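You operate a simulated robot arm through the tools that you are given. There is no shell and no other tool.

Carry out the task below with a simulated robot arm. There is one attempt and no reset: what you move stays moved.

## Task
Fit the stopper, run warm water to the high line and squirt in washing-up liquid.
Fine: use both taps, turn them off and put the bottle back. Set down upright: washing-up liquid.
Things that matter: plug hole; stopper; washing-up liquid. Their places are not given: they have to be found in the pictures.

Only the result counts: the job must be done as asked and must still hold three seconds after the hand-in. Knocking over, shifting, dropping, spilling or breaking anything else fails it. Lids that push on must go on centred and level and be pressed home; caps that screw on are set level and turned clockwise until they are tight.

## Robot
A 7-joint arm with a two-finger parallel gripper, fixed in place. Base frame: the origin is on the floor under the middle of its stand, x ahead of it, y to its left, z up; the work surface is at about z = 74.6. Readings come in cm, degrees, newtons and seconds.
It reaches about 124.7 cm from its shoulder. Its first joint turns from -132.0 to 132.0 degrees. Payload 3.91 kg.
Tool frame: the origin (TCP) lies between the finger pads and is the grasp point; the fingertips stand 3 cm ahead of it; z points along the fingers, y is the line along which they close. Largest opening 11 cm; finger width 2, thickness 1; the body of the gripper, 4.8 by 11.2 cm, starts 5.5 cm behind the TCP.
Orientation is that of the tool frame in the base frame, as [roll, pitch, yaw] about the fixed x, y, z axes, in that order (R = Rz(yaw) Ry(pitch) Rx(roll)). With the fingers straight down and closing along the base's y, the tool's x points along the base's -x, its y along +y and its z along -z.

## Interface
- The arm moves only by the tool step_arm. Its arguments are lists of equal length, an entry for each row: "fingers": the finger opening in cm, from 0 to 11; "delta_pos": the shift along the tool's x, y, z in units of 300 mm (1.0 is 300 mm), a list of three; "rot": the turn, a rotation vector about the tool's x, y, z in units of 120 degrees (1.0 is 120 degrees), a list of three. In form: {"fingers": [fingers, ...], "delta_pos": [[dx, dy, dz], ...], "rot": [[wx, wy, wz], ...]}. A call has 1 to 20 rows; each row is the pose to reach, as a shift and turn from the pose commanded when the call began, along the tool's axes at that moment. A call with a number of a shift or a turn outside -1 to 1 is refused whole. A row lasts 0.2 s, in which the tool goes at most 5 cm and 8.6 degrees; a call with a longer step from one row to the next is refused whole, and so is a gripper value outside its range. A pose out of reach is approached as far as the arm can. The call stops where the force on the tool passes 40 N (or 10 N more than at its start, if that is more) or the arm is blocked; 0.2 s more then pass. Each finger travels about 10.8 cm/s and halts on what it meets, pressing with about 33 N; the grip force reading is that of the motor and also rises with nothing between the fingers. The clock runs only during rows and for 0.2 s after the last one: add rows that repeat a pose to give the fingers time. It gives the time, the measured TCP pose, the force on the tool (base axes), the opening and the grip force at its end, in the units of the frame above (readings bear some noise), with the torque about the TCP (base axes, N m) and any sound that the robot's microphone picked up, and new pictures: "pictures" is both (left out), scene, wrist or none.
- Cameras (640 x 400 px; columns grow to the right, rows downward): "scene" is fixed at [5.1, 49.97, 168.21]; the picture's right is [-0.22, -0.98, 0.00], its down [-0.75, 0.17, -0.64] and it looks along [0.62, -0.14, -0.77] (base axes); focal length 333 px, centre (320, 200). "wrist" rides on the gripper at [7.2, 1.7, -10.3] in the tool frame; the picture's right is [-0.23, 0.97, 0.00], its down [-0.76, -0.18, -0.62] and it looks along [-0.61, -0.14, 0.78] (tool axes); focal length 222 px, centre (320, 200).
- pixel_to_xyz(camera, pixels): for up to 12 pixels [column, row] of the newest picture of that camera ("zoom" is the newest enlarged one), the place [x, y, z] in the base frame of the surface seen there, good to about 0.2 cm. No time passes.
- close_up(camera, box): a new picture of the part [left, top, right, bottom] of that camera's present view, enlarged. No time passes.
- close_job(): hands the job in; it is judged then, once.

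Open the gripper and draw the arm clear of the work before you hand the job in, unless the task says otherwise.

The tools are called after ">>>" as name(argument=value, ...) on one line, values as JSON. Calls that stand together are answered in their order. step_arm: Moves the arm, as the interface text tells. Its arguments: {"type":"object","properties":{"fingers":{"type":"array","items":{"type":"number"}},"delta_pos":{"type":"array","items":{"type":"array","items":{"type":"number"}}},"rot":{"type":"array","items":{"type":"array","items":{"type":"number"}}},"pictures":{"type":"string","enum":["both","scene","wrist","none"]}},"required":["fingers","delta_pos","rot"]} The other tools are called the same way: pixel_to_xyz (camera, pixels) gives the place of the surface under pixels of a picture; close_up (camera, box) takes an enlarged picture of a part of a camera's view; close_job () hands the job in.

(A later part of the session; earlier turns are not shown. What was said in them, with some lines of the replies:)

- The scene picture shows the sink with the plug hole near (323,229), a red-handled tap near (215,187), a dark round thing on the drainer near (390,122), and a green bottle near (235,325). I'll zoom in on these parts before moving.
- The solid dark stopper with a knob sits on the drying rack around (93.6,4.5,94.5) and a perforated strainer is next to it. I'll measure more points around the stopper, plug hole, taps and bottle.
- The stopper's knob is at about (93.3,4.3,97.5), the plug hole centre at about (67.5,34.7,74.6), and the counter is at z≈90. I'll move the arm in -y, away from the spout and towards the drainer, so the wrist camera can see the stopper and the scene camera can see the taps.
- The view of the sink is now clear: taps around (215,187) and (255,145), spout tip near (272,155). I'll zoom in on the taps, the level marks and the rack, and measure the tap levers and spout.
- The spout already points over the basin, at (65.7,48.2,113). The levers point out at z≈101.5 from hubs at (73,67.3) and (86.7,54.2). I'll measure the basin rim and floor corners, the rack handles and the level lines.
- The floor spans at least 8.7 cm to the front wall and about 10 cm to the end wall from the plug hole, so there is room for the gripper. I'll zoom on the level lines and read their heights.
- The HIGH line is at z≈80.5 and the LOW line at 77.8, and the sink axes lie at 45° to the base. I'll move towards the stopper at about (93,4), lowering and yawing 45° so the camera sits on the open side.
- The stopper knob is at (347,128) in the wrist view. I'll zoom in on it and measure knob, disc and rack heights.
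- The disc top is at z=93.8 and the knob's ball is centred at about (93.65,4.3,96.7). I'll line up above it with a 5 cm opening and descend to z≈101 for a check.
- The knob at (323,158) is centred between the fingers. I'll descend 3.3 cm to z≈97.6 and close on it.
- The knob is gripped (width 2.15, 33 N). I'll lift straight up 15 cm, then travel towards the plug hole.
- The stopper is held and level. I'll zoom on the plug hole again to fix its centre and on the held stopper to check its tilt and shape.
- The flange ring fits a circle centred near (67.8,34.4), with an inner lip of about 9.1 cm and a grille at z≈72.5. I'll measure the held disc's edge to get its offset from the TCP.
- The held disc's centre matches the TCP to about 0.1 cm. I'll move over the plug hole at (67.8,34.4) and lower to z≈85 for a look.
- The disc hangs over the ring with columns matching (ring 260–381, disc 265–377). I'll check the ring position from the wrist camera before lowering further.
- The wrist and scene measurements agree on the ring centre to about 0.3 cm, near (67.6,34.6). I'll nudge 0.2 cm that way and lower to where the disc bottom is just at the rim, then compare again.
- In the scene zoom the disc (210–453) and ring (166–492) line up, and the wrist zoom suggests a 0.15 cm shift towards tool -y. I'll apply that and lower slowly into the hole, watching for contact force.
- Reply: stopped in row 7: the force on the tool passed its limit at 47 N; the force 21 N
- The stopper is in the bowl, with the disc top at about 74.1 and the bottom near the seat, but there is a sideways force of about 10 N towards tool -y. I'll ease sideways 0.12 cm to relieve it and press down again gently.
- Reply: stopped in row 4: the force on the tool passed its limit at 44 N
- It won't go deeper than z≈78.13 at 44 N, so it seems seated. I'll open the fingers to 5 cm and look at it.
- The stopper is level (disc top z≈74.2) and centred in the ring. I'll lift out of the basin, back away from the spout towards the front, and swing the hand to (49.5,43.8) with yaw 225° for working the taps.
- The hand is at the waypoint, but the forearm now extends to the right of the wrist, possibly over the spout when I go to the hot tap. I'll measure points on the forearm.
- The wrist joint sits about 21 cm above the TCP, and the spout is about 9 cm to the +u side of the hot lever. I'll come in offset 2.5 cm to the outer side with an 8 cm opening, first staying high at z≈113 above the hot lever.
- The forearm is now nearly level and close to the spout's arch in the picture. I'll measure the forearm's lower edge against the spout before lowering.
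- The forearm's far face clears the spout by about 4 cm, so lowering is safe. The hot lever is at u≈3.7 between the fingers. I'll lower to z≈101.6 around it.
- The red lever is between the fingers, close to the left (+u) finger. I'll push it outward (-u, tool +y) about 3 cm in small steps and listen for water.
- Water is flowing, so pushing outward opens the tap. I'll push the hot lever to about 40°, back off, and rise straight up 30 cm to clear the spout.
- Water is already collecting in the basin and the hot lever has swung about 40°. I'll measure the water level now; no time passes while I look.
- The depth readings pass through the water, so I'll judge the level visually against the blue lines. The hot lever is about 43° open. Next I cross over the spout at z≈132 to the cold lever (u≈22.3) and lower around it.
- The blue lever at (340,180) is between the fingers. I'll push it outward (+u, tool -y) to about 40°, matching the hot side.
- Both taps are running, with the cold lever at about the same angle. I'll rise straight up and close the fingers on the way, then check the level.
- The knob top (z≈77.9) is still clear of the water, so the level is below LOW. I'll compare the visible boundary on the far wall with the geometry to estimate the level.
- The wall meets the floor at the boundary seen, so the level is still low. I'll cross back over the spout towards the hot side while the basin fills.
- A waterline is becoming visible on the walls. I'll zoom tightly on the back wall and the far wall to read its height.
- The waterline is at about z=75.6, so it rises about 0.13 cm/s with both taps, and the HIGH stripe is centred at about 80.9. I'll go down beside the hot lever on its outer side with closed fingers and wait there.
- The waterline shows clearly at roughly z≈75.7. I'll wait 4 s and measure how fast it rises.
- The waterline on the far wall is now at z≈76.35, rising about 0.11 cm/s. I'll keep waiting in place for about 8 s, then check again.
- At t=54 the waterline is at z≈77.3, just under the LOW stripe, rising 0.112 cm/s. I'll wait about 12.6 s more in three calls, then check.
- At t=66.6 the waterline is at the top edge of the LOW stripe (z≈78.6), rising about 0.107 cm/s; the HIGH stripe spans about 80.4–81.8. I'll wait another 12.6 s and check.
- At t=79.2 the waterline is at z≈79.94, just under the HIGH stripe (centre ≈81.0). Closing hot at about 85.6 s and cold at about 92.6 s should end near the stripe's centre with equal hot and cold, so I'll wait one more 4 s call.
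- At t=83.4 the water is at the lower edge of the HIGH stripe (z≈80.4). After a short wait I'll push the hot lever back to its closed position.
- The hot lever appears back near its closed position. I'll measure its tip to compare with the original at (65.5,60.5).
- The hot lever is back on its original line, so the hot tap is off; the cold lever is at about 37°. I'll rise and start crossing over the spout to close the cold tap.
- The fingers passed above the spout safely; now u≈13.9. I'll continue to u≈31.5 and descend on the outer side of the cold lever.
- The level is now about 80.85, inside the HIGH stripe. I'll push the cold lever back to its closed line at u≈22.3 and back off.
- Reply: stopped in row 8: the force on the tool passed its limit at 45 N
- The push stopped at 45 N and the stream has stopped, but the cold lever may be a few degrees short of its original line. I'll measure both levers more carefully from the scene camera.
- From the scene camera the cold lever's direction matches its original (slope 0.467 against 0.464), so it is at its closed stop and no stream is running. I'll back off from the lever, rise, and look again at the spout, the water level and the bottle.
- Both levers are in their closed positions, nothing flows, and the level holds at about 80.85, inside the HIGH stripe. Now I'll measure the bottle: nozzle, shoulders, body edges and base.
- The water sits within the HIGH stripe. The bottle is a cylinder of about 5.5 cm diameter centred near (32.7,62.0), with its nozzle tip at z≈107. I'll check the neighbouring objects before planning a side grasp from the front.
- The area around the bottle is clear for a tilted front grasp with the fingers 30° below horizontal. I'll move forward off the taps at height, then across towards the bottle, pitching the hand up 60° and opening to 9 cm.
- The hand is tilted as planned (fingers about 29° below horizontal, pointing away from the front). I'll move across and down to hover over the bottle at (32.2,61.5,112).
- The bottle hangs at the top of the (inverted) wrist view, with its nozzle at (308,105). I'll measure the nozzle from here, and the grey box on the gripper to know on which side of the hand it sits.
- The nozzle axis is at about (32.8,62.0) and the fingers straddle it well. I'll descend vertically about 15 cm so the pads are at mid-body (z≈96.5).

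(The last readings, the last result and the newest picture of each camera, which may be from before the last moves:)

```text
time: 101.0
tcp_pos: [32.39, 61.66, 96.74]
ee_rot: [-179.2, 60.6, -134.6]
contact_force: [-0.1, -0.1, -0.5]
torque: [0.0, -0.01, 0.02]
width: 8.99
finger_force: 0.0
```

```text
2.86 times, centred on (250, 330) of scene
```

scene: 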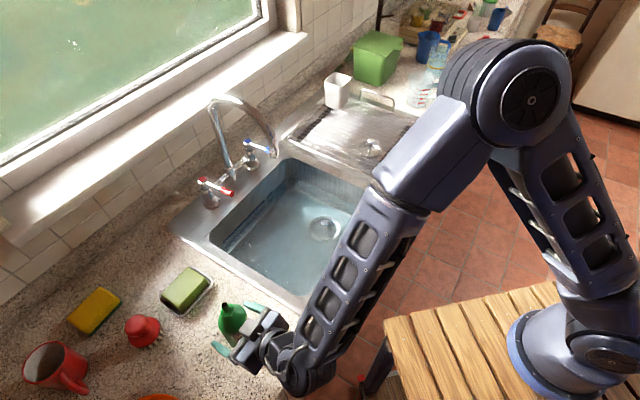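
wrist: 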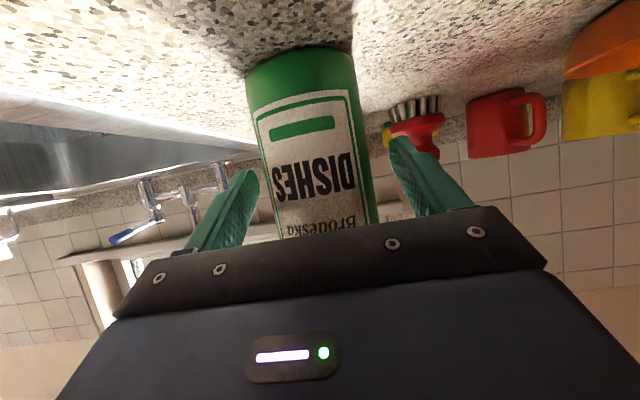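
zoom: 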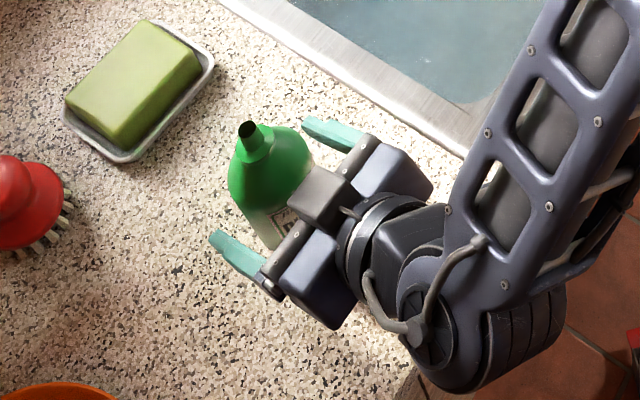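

The bottle stands centred between the fingers (wrist view columns about 262–375). I'll close gently to about 5.4 cm to find contact without squeezing hard.

>>> step_arm(fingers=[8, 7, 6.2, 5.8, 5.4, 5.4, 5.4], delta_pos=[[0, 0, 0], [0, 0, 0], [0, 0, 0], [0, 0, 0], [0, 0, 0], [0, 0, 0], [0, 0, 0]], rot=[[0, 0, 0], [0, 0, 0], [0, 0, 0], [0, 0, 0], [0, 0, 0], [0, 0, 0], [0, 0, 0]], pictures="wrist")

```text
time: 102.6
tcp_pos: [32.32, 61.68, 96.65]
ee_rot: [-179.4, 60.7, -134.8]
contact_force: [-1.0, 0.7, 0.6]
torque: [0.08, 0.06, -0.05]
width: 6.12
finger_force: 33.6
```

wrist: 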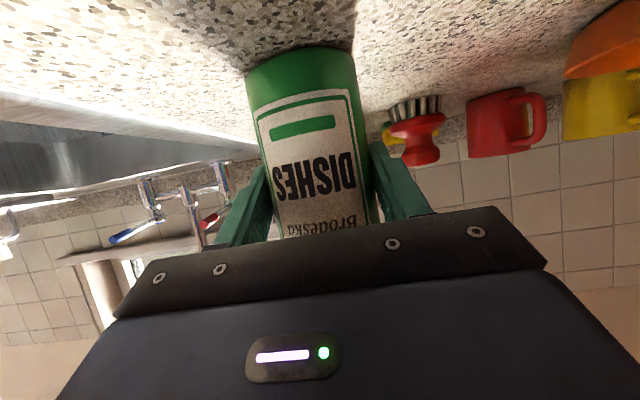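

The bottle is held at 6.12 cm width with about 33 N. Before lifting, I'll check where the near end and front of the basin lie, so that the tilt happens over the water.

>>> pixel_to_xyz(camera="scene", pixels=[[225, 245], [232, 250], [240, 258], [248, 264], [256, 270], [264, 277], [272, 283], [280, 288], [290, 292], [300, 288], [306, 280], [235, 247]])

>>> close_up(camera="scene", box=[200, 220, 328, 300])

```text
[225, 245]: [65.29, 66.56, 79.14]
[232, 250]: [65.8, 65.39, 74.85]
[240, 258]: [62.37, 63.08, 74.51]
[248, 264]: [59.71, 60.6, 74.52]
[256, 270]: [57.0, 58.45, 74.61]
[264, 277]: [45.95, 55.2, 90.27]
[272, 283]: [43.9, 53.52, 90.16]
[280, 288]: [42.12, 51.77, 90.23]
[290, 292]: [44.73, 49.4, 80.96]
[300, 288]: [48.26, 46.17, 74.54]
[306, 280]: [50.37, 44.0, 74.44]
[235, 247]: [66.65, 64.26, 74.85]
```

```text
5.00 times, centred on (264, 260) of scene
```

zoom: 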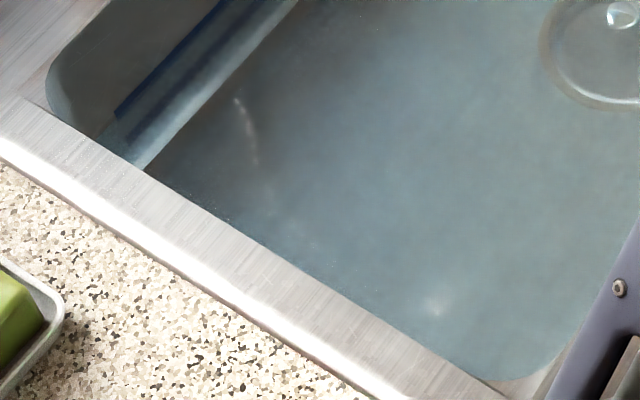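

The basin's near-end wall is at u≈-3.3 and the front wall at about v≈-61, so tilting with the nozzle at u≥0, v≈-72 stays over the water. I'll lift the bottle 10 cm straight up first.

>>> step_arm(fingers=[5.4, 5.4, 5.4, 5.4, 5.4], delta_pos=[[-0.029, 0, -0.016], [-0.102, 0, -0.057], [-0.189, 0, -0.106], [-0.262, 0, -0.147], [-0.291, 0, -0.163]], rot=[[0, 0, 0], [0, 0, 0], [0, 0, 0], [0, 0, 0], [0, 0, 0]], pictures="both")

>>> close_up(camera="scene", box=[170, 240, 330, 380])

```text
time: 103.8
tcp_pos: [32.29, 61.53, 106.68]
ee_rot: [-179.3, 60.6, -134.5]
contact_force: [0.2, 0.8, -1.4]
torque: [-0.01, 0.02, -0.03]
width: 6.13
finger_force: 32.9
```

scene: 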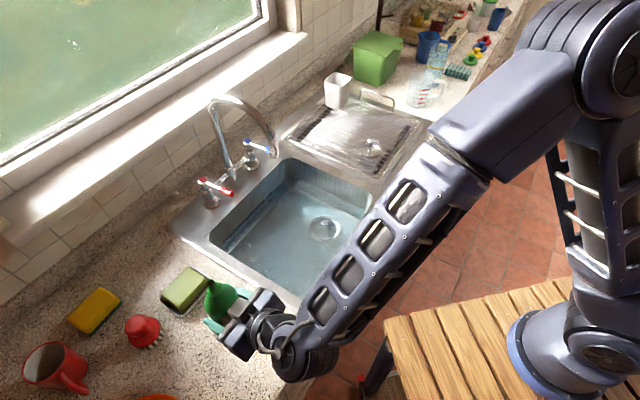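
wrist: 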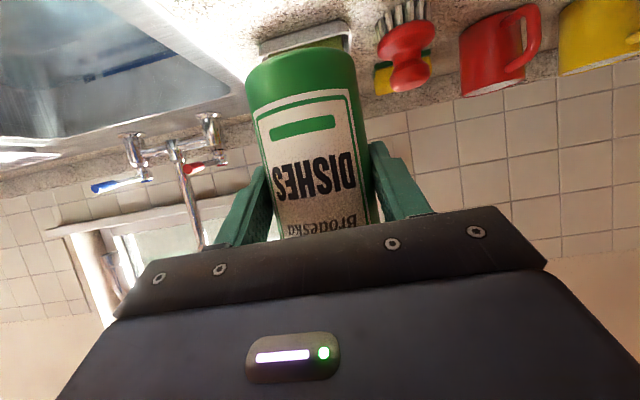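

```text
2.86 times, centred on (250, 310) of scene
```

zoom: 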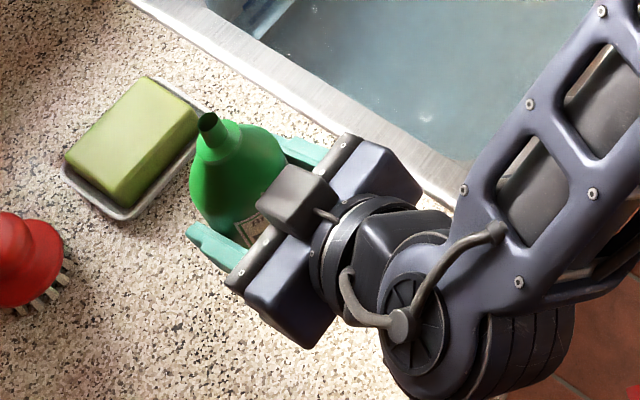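

The bottle is lifted and steady. I'll carry it upright over the near part of the basin, to TCP (51,49.6,106.7), in front of the spout.

>>> step_arm(fingers=[5.4, 5.4, 5.4, 5.4, 5.4, 5.4, 5.4, 5.4], delta_pos=[[-0.008, -0.08, 0.015], [-0.021, -0.2, 0.038], [-0.034, -0.325, 0.061], [-0.047, -0.45, 0.085], [-0.06, -0.57, 0.107], [-0.071, -0.675, 0.127], [-0.076, -0.724, 0.136], [-0.076, -0.724, 0.136]], rot=[[0, 0, 0], [0, 0, 0], [0, 0, 0], [0, 0, 0], [0, 0, 0], [0, 0, 0], [0, 0, 0], [0, 0, 0]], pictures="both")

>>> close_up(camera="scene", box=[180, 160, 340, 300])

```text
time: 105.6
tcp_pos: [50.87, 49.33, 106.94]
ee_rot: [-179.2, 60.6, -134.8]
contact_force: [0.4, 0.2, -2.5]
torque: [-0.01, 0.02, 0.0]
width: 6.09
finger_force: 33.0
```

scene: 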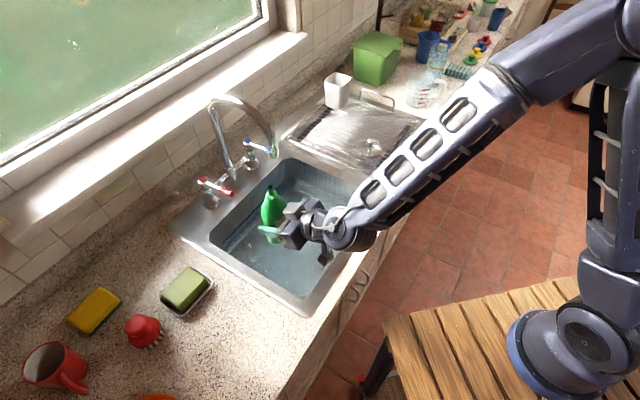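
wrist: 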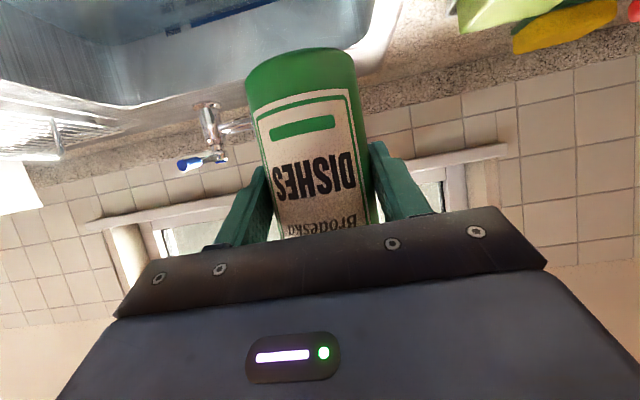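

```text
2.86 times, centred on (260, 230) of scene
```

zoom: 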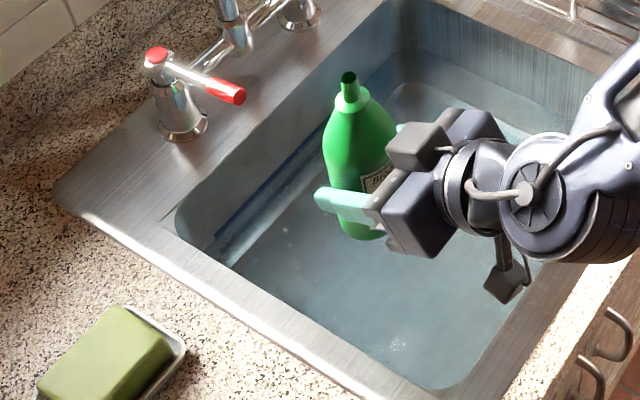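

The bottle is upright over the basin (TCP u≈1, v≈-71), with its nozzle clear of the spout. I'll tilt it about the pointing axis so the nozzle swings towards the basin's middle (+u), first by 60°.

>>> step_arm(fingers=[5.4, 5.4, 5.4, 5.4, 5.4, 5.4, 5.4, 5.4, 5.4], delta_pos=[[0, 0, 0], [0, 0, 0], [0, 0, 0], [0, 0, 0], [0, 0, 0], [0, 0, 0], [0, 0, 0], [0, 0, 0], [0, 0, 0]], rot=[[-0.02, 0, 0.036], [-0.051, 0, 0.09], [-0.085, 0, 0.152], [-0.119, 0, 0.213], [-0.153, 0, 0.274], [-0.187, 0, 0.335], [-0.22, 0, 0.39], [-0.245, 0, 0.436], [-0.245, 0, 0.436]], pictures="both")

>>> close_up(camera="scene", box=[180, 160, 340, 300])

```text
time: 107.6
tcp_pos: [50.85, 49.43, 106.9]
ee_rot: [106.0, 26.0, 167.8]
contact_force: [0.1, 0.3, -1.7]
torque: [-0.04, -0.02, -0.02]
width: 6.12
finger_force: 33.2
```

scene: 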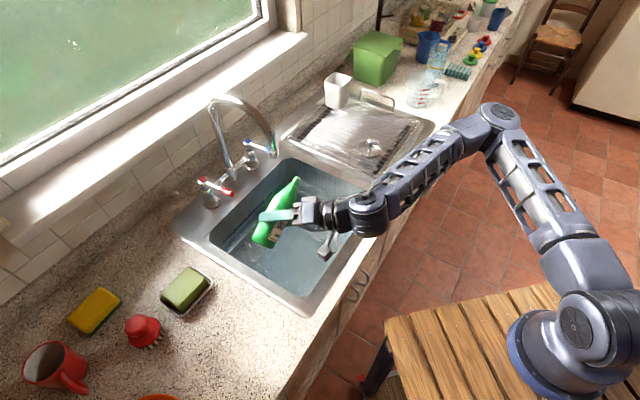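
wrist: 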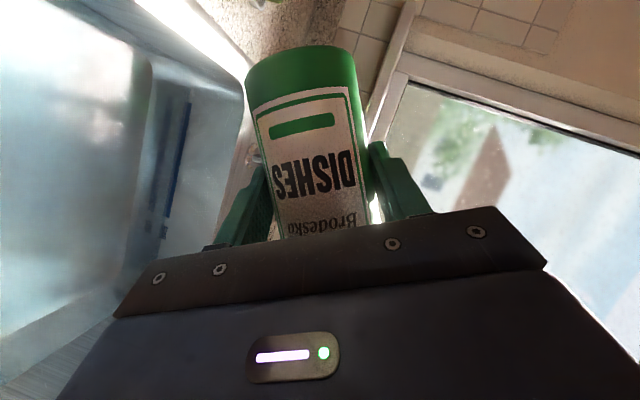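

```text
2.86 times, centred on (260, 230) of scene
```

zoom: 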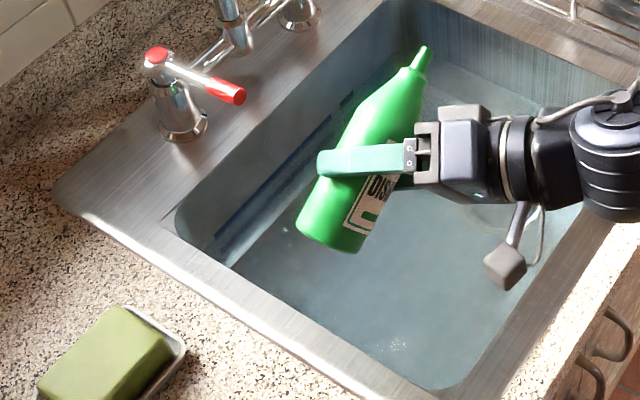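

The tilt reached 60° cleanly. I'll continue another 50° so the nozzle points below horizontal over the water, and watch for liquid.

>>> step_arm(fingers=[5.4, 5.4, 5.4, 5.4, 5.4, 5.4, 5.4, 5.4], delta_pos=[[0, 0, 0], [0, 0, 0], [0, 0, 0], [0, 0, 0], [0, 0, 0], [0, 0, 0], [0, 0, 0], [0, 0, 0]], rot=[[-0.02, 0, 0.036], [-0.051, 0, 0.09], [-0.085, 0, 0.152], [-0.119, 0, 0.213], [-0.153, 0, 0.274], [-0.187, 0, 0.335], [-0.204, 0, 0.363], [-0.204, 0, 0.363]], pictures="both")

>>> close_up(camera="scene", box=[180, 160, 340, 300])

```text
time: 109.4
tcp_pos: [53.45, 47.92, 110.92]
ee_rot: [82.4, -17.0, 166.5]
contact_force: [-0.6, -0.9, -2.0]
torque: [-0.05, -0.02, 0.01]
width: 6.11
finger_force: 33.0
out of reach, approached as far as the arm can: row 5, 6, 7, 8
```

scene: 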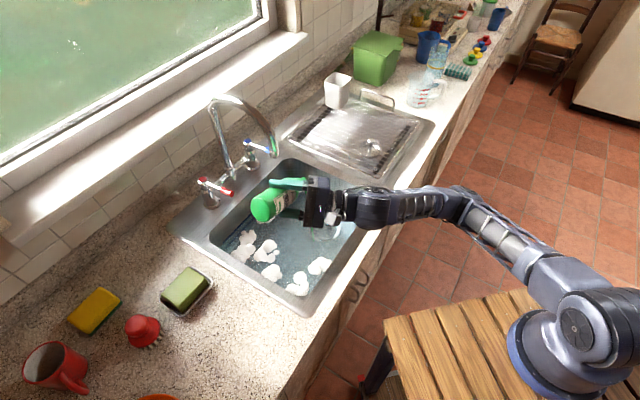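
wrist: 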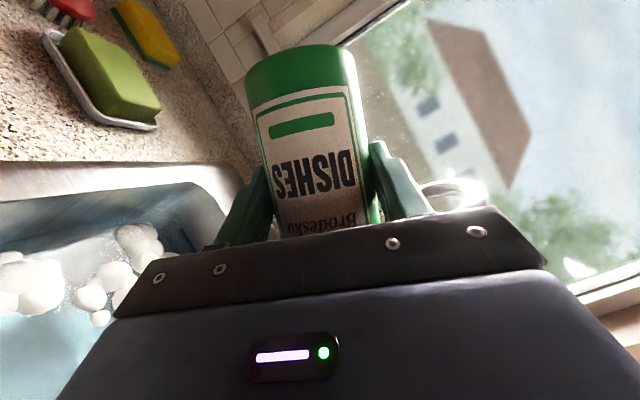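

```text
2.86 times, centred on (260, 230) of scene
```

zoom: 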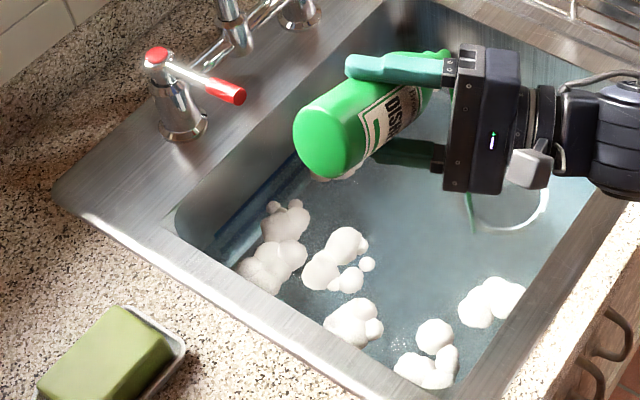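

Foam has formed on the water and a green stream is leaving the nozzle, so the liquid is in. I'll turn the bottle back upright right away with the reverse rotation.

>>> step_arm(fingers=[5.4, 5.4, 5.4, 5.4, 5.4, 5.4, 5.4, 5.4, 5.4, 5.4, 5.4, 5.4, 5.4, 5.4], delta_pos=[[0, 0, 0], [0, 0, 0], [0, 0, 0], [0, 0, 0], [0, 0, 0], [0, 0, 0], [0, 0, 0], [0, 0, 0], [0, 0, 0], [0, 0, 0], [0, 0, 0], [0, 0, 0], [0, 0, 0], [0, 0, 0]], rot=[[0.0345, 0, -0.0615], [0.069, 0, -0.123], [0.1035, 0, -0.1845], [0.138, 0, -0.246], [0.1725, 0, -0.3075], [0.207, 0, -0.369], [0.2415, 0, -0.4305], [0.276, 0, -0.492], [0.3105, 0, -0.5535], [0.345, 0, -0.615], [0.3795, 0, -0.6765], [0.414, 0, -0.738], [0.444, 0, -0.792], [0.444, 0, -0.792]], pictures="both")

>>> close_up(camera="scene", box=[180, 160, 340, 300])

```text
time: 112.4
tcp_pos: [53.59, 47.89, 111.07]
ee_rot: [178.7, 60.7, -136.3]
contact_force: [-0.3, 0.4, -2.2]
torque: [-0.02, 0.01, -0.02]
width: 6.1
finger_force: 33.4
```

scene: 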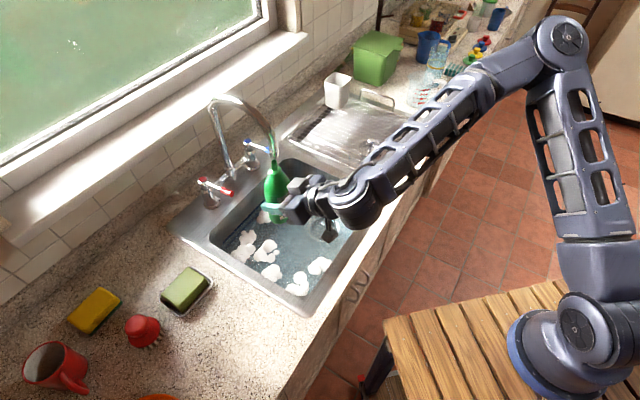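
wrist: 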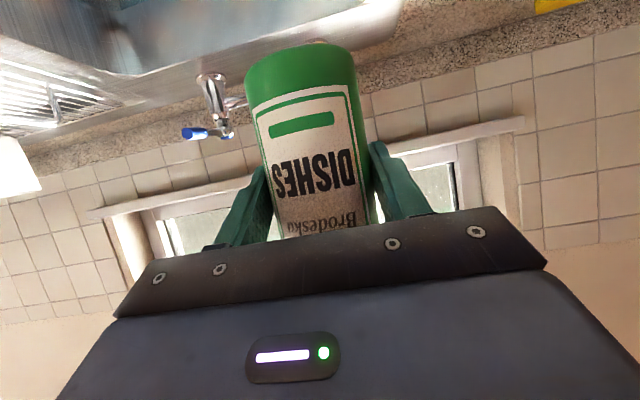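

```text
2.86 times, centred on (260, 230) of scene
```

zoom: 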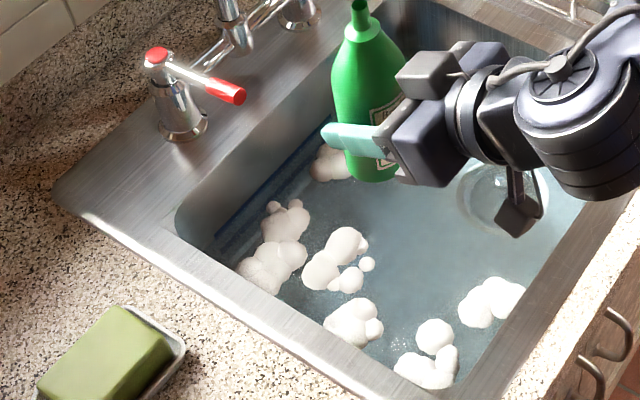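

The bottle is upright again over the basin and the liquid stopped, with only about 1° of residual lean. I'll correct that and carry it back above its original spot at (32.35,61.67).

>>> step_arm(fingers=[5.4, 5.4, 5.4, 5.4, 5.4, 5.4, 5.4, 5.4, 5.4], delta_pos=[[0.008, 0.07, -0.013], [0.021, 0.18, -0.033], [0.035, 0.3, -0.055], [0.05, 0.43, -0.079], [0.065, 0.56, -0.102], [0.079, 0.68, -0.124], [0.09, 0.78, -0.143], [0.095, 0.825, -0.151], [0.095, 0.825, -0.151]], rot=[[-0.002, 0, -0.003], [-0.0083, 0, -0.0142], [-0.0083, 0, -0.0142], [-0.0083, 0, -0.0142], [-0.0083, 0, -0.0142], [-0.0083, 0, -0.0142], [-0.0083, 0, -0.0142], [-0.0083, 0, -0.0142], [-0.0083, 0, -0.0142]], pictures="both")

>>> close_up(camera="scene", box=[170, 240, 330, 380])

```text
time: 114.4
tcp_pos: [32.18, 61.72, 111.11]
ee_rot: [-179.4, 60.8, -133.0]
contact_force: [0.9, -0.2, -1.6]
torque: [-0.01, 0.03, 0.01]
width: 6.1
finger_force: 33.3
```

scene: 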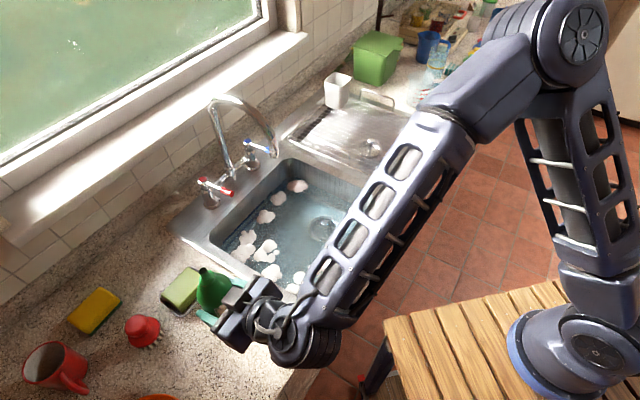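
wrist: 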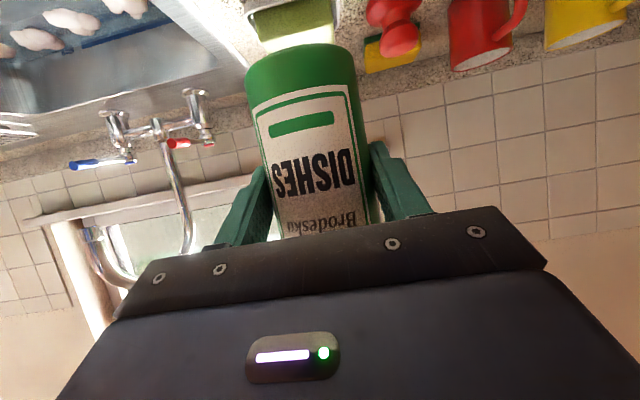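

```text
2.86 times, centred on (250, 310) of scene
```

zoom: 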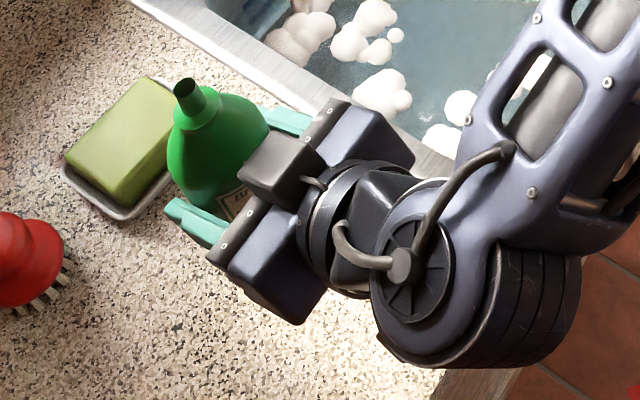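

The bottle is back over its spot, upright to within about 0.2°, with no slip in the grip. I'll lower it 14.4 cm, slowing at the end, to the original height z≈96.7.

>>> step_arm(fingers=[5.4, 5.4, 5.4, 5.4, 5.4, 5.4, 5.4, 5.4], delta_pos=[[0.115, -0.001, 0.067], [0.246, -0.003, 0.1405], [0.348, -0.003, 0.1975], [0.383, -0.003, 0.217], [0.4, -0.003, 0.2265], [0.412, -0.003, 0.233], [0.4175, -0.003, 0.2365], [0.4175, -0.003, 0.2365]], rot=[[0, 0, 0], [0, 0, 0], [0, 0, 0], [0, 0, 0], [0, 0, 0], [0, 0, 0], [0, 0, 0], [0, 0, 0]], pictures="both")

>>> close_up(camera="scene", box=[170, 260, 330, 400])

```text
time: 116.2
tcp_pos: [32.61, 61.71, 96.81]
ee_rot: [-179.5, 60.9, -133.0]
contact_force: [1.9, -6.3, 27.5]
torque: [0.1, 0.41, 0.03]
width: 6.1
finger_force: 33.2
```

scene: 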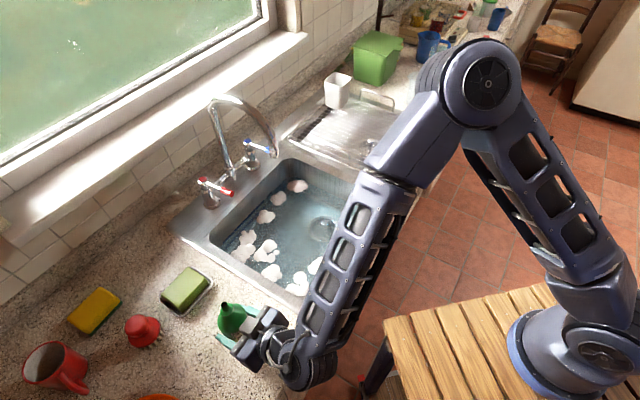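
wrist: 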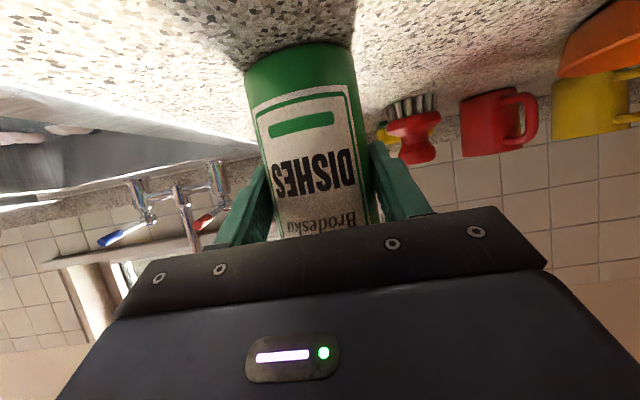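

```text
2.86 times, centred on (250, 330) of scene
```

zoom: 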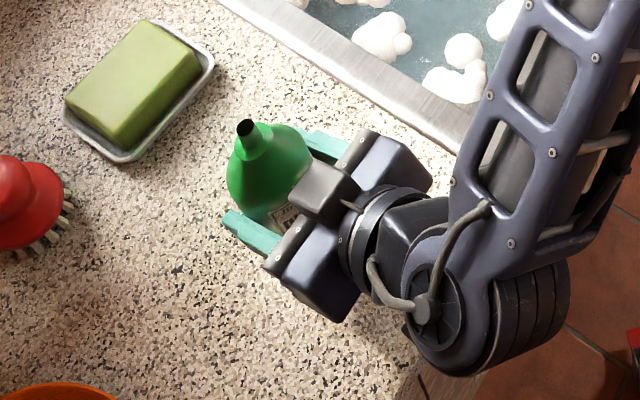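

The bottle stands on the counter (27.5 N upward). I'll ease up slightly to relieve the load, then open the fingers.

>>> step_arm(fingers=[5.4, 5.4, 6.2, 7, 8, 9, 9], delta_pos=[[-0.003, 0, -0.0016], [-0.0045, 0, -0.0025], [-0.0045, 0, -0.0025], [-0.0045, 0, -0.0025], [-0.0045, 0, -0.0025], [-0.0045, 0, -0.0025], [-0.0045, 0, -0.0025]], rot=[[0, 0, 0], [0, 0, 0], [0, 0, 0], [0, 0, 0], [0, 0, 0], [0, 0, 0], [0, 0, 0]], pictures="both")

>>> close_up(camera="scene", box=[195, 285, 275, 345])

```text
time: 117.8
tcp_pos: [32.48, 61.62, 96.84]
ee_rot: [-179.3, 60.7, -133.0]
contact_force: [0.0, -0.3, -0.8]
torque: [0.02, 0.0, 0.03]
width: 9.02
finger_force: 0.1
```

scene: 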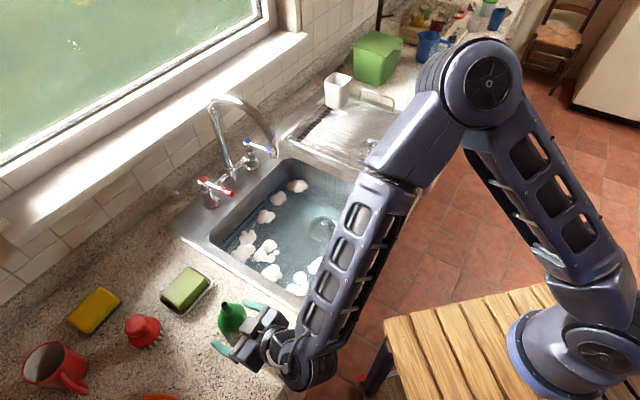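
wrist: 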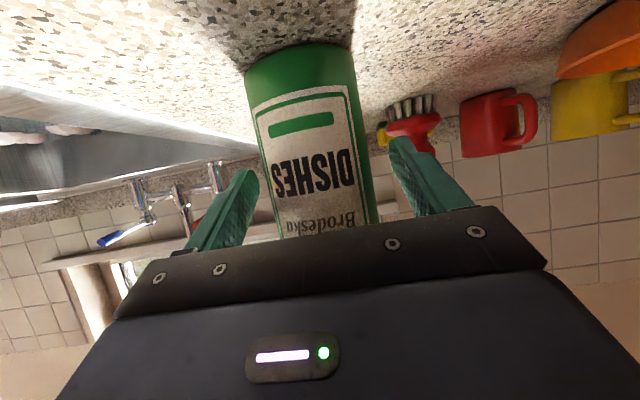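

```text
6.67 times, centred on (235, 315) of scene
```

zoom: 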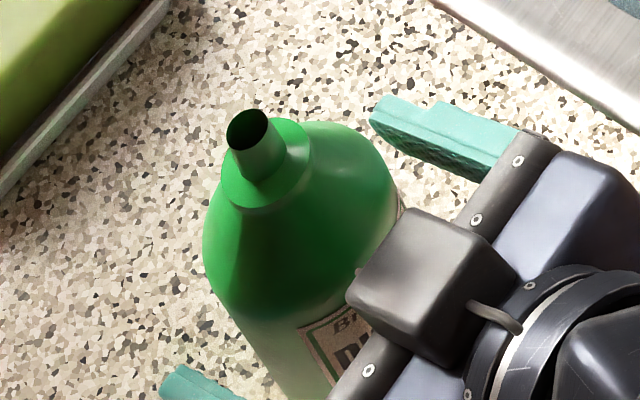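

The bottle stands upright in its original place, with its nozzle at (224,305) as before. I'll withdraw the hand slightly back and straight up.

>>> step_arm(fingers=[9, 9, 9, 9, 9, 9, 9], delta_pos=[[0.012, 0, -0.022], [-0.04, 0, -0.06], [-0.14, 0, -0.115], [-0.26, 0, -0.183], [-0.38, 0, -0.25], [-0.5, 0, -0.317], [-0.6, 0, -0.373]], rot=[[0, 0, 0], [0, 0, 0], [0, 0, 0], [0, 0, 0], [0, 0, 0], [0, 0, 0], [0, 0, 0]], pictures="both")

```text
time: 119.4
tcp_pos: [31.74, 61.25, 118.14]
ee_rot: [-179.3, 60.8, -132.8]
contact_force: [0.6, 0.6, -0.6]
torque: [0.01, 0.02, 0.02]
width: 9.01
finger_force: 0.0
```

scene: 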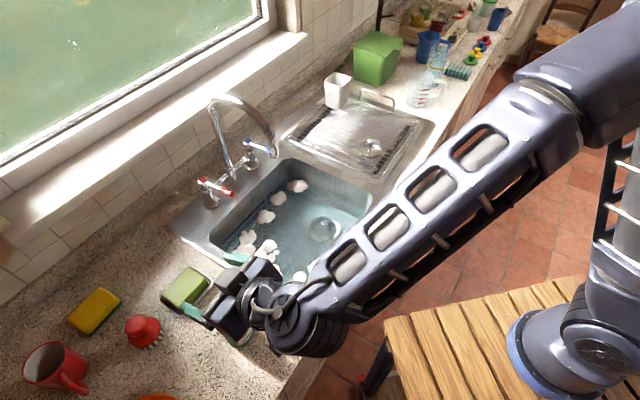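
wrist: 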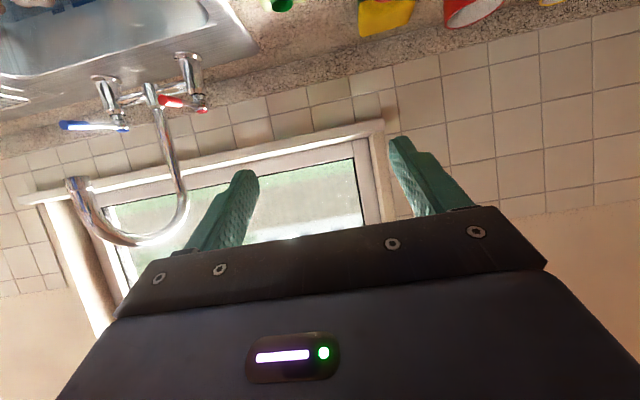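

The hand is clear of the bottle. I'll draw the arm away towards the front, higher up, and then inspect everything.

>>> step_arm(fingers=[9, 9, 9, 9, 9, 9, 9, 9, 9], delta_pos=[[-0.04, -0.03, -0.08], [-0.05, -0.13, -0.18], [-0.05, -0.26, -0.28], [-0.05, -0.39, -0.38], [-0.05, -0.52, -0.47], [-0.048, -0.65, -0.56], [-0.046, -0.77, -0.64], [-0.044, -0.88, -0.7], [-0.043, -0.95, -0.727]], rot=[[0, 0, 0], [0, 0, 0], [0, 0, 0], [0, 0, 0], [0, 0, 0], [0, 0, 0], [0, 0, 0], [0, 0, 0], [0, 0, 0]], pictures="both")

>>> close_up(camera="scene", box=[160, 240, 320, 360])

>>> close_up(camera="scene", box=[180, 120, 308, 260])

>>> close_up(camera="scene", box=[228, 213, 260, 243])

```text
time: 121.4
tcp_pos: [39.64, 28.06, 129.85]
ee_rot: [-179.4, 60.7, -132.9]
contact_force: [-0.5, 0.2, -0.1]
torque: [-0.01, 0.03, -0.01]
width: 9.0
finger_force: 0.1
```

scene: 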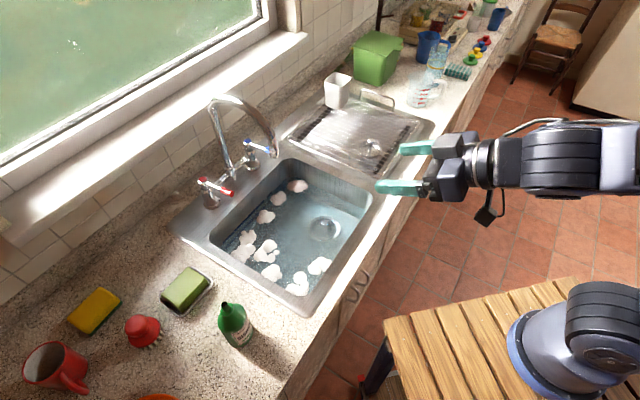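
wrist: 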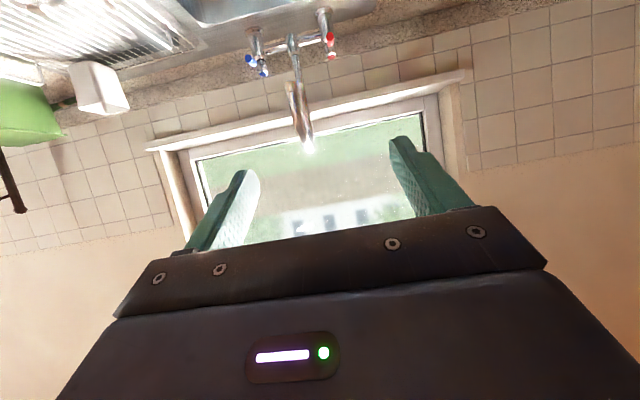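

```text
3.33 times, centred on (240, 300) of scene
```

zoom: 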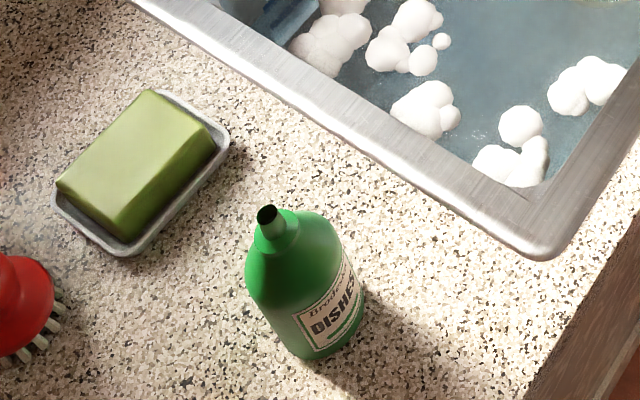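

```text
2.86 times, centred on (244, 190) of scene
```

zoom: 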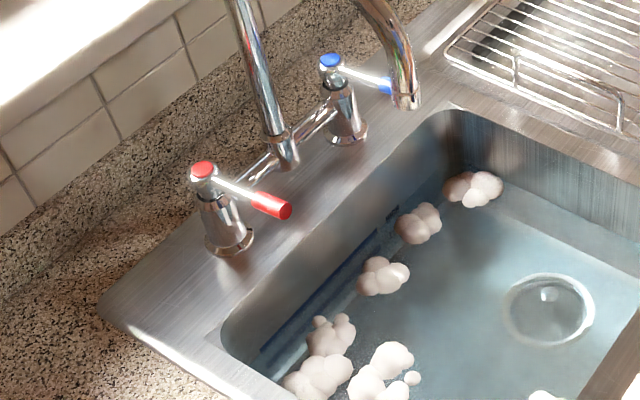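

```text
13.33 times, centred on (244, 228) of scene
```

zoom: 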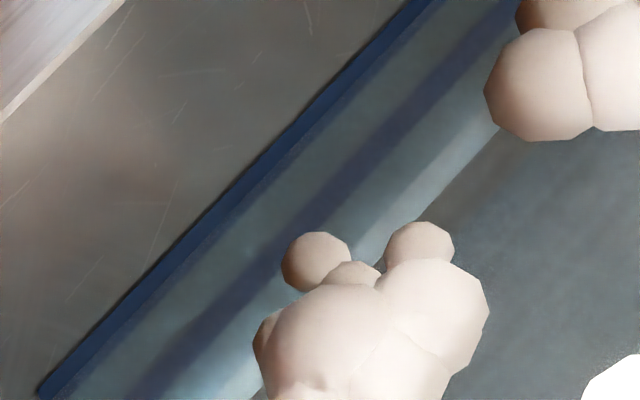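

The bottle is back and upright, foam floats on the water, and the waterline sits in the middle of the HIGH stripe. I'll check for drips at the spout, the level on the far wall, and both levers once more.

>>> close_up(camera="scene", box=[324, 190, 356, 210])

>>> close_up(camera="scene", box=[250, 130, 298, 160])

>>> close_up(camera="scene", box=[194, 170, 242, 200])

>>> close_up(camera="scene", box=[290, 80, 450, 180])

>>> pixel_to_xyz(camera="scene", pixels=[[203, 180], [218, 187], [231, 193], [247, 141], [257, 147], [267, 150]])

```text
16.00 times, centred on (340, 200) of scene
```

zoom: 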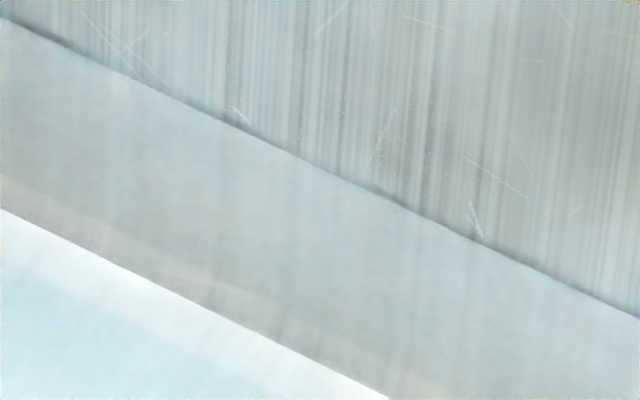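

```text
13.33 times, centred on (274, 145) of scene
```

zoom: 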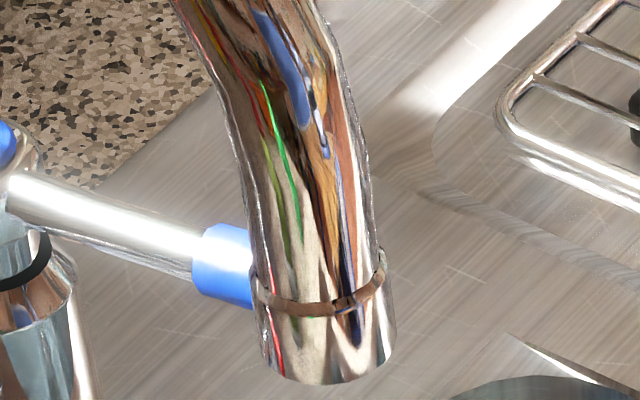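

```text
13.33 times, centred on (218, 185) of scene
```

zoom: 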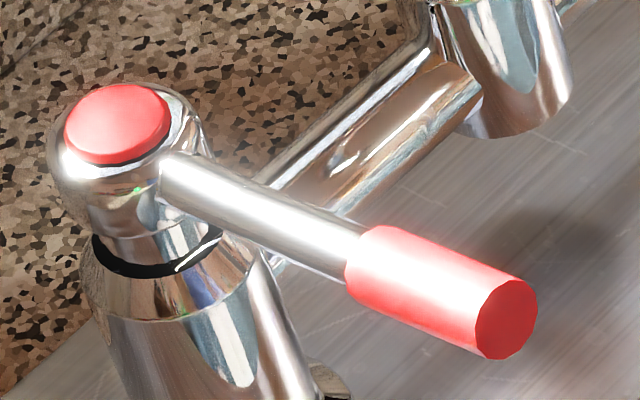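

```text
4.00 times, centred on (370, 130) of scene
```

zoom: 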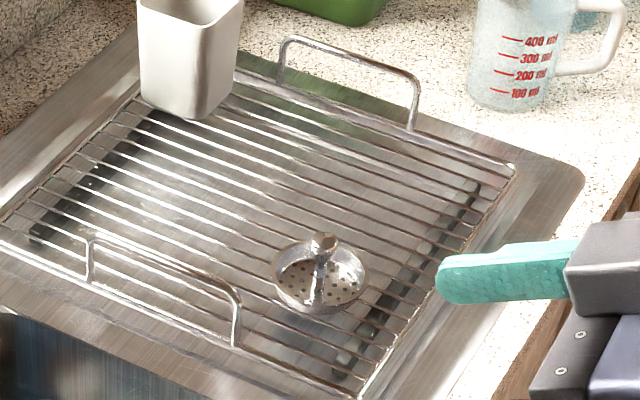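

```text
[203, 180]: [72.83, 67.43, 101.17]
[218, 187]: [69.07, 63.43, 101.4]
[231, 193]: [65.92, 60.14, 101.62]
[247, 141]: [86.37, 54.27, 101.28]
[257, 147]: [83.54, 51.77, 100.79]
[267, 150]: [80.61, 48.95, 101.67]
```

Lever points match the start readings (hot (69.1,63.4), cold (83.5,51.8)). The spout is dry, the level is unchanged and within the HIGH stripe, the bottle is upright in its place, and the open gripper is clear. I'm handing the job in.

>>> close_job()

```text
The job is handed in.
```

The job is done and handed in. The stopper is in the plug hole, the sink is filled to the high line, and washing-up liquid has been squirted in.

- **Stopper:** it sits level and centred in the plug hole. It would go no deeper under about 44 N. The water level held for nearly 30 seconds after the taps were off, so it seals.
- **Water:** the level is about z = 80.9 cm, in the middle of the HIGH stripe. I ran both taps for about a minute each at roughly equal opening, though I couldn't measure the temperature.
- **Taps:** both levers are back where they started and the spout is dry.
- **Washing-up liquid:** I tipped the bottle over the basin and foam formed on the water. The bottle is back in its original spot, standing upright.
- **Arm:** the gripper is open and clear of the work. I saw nothing else knocked, moved or spilt.
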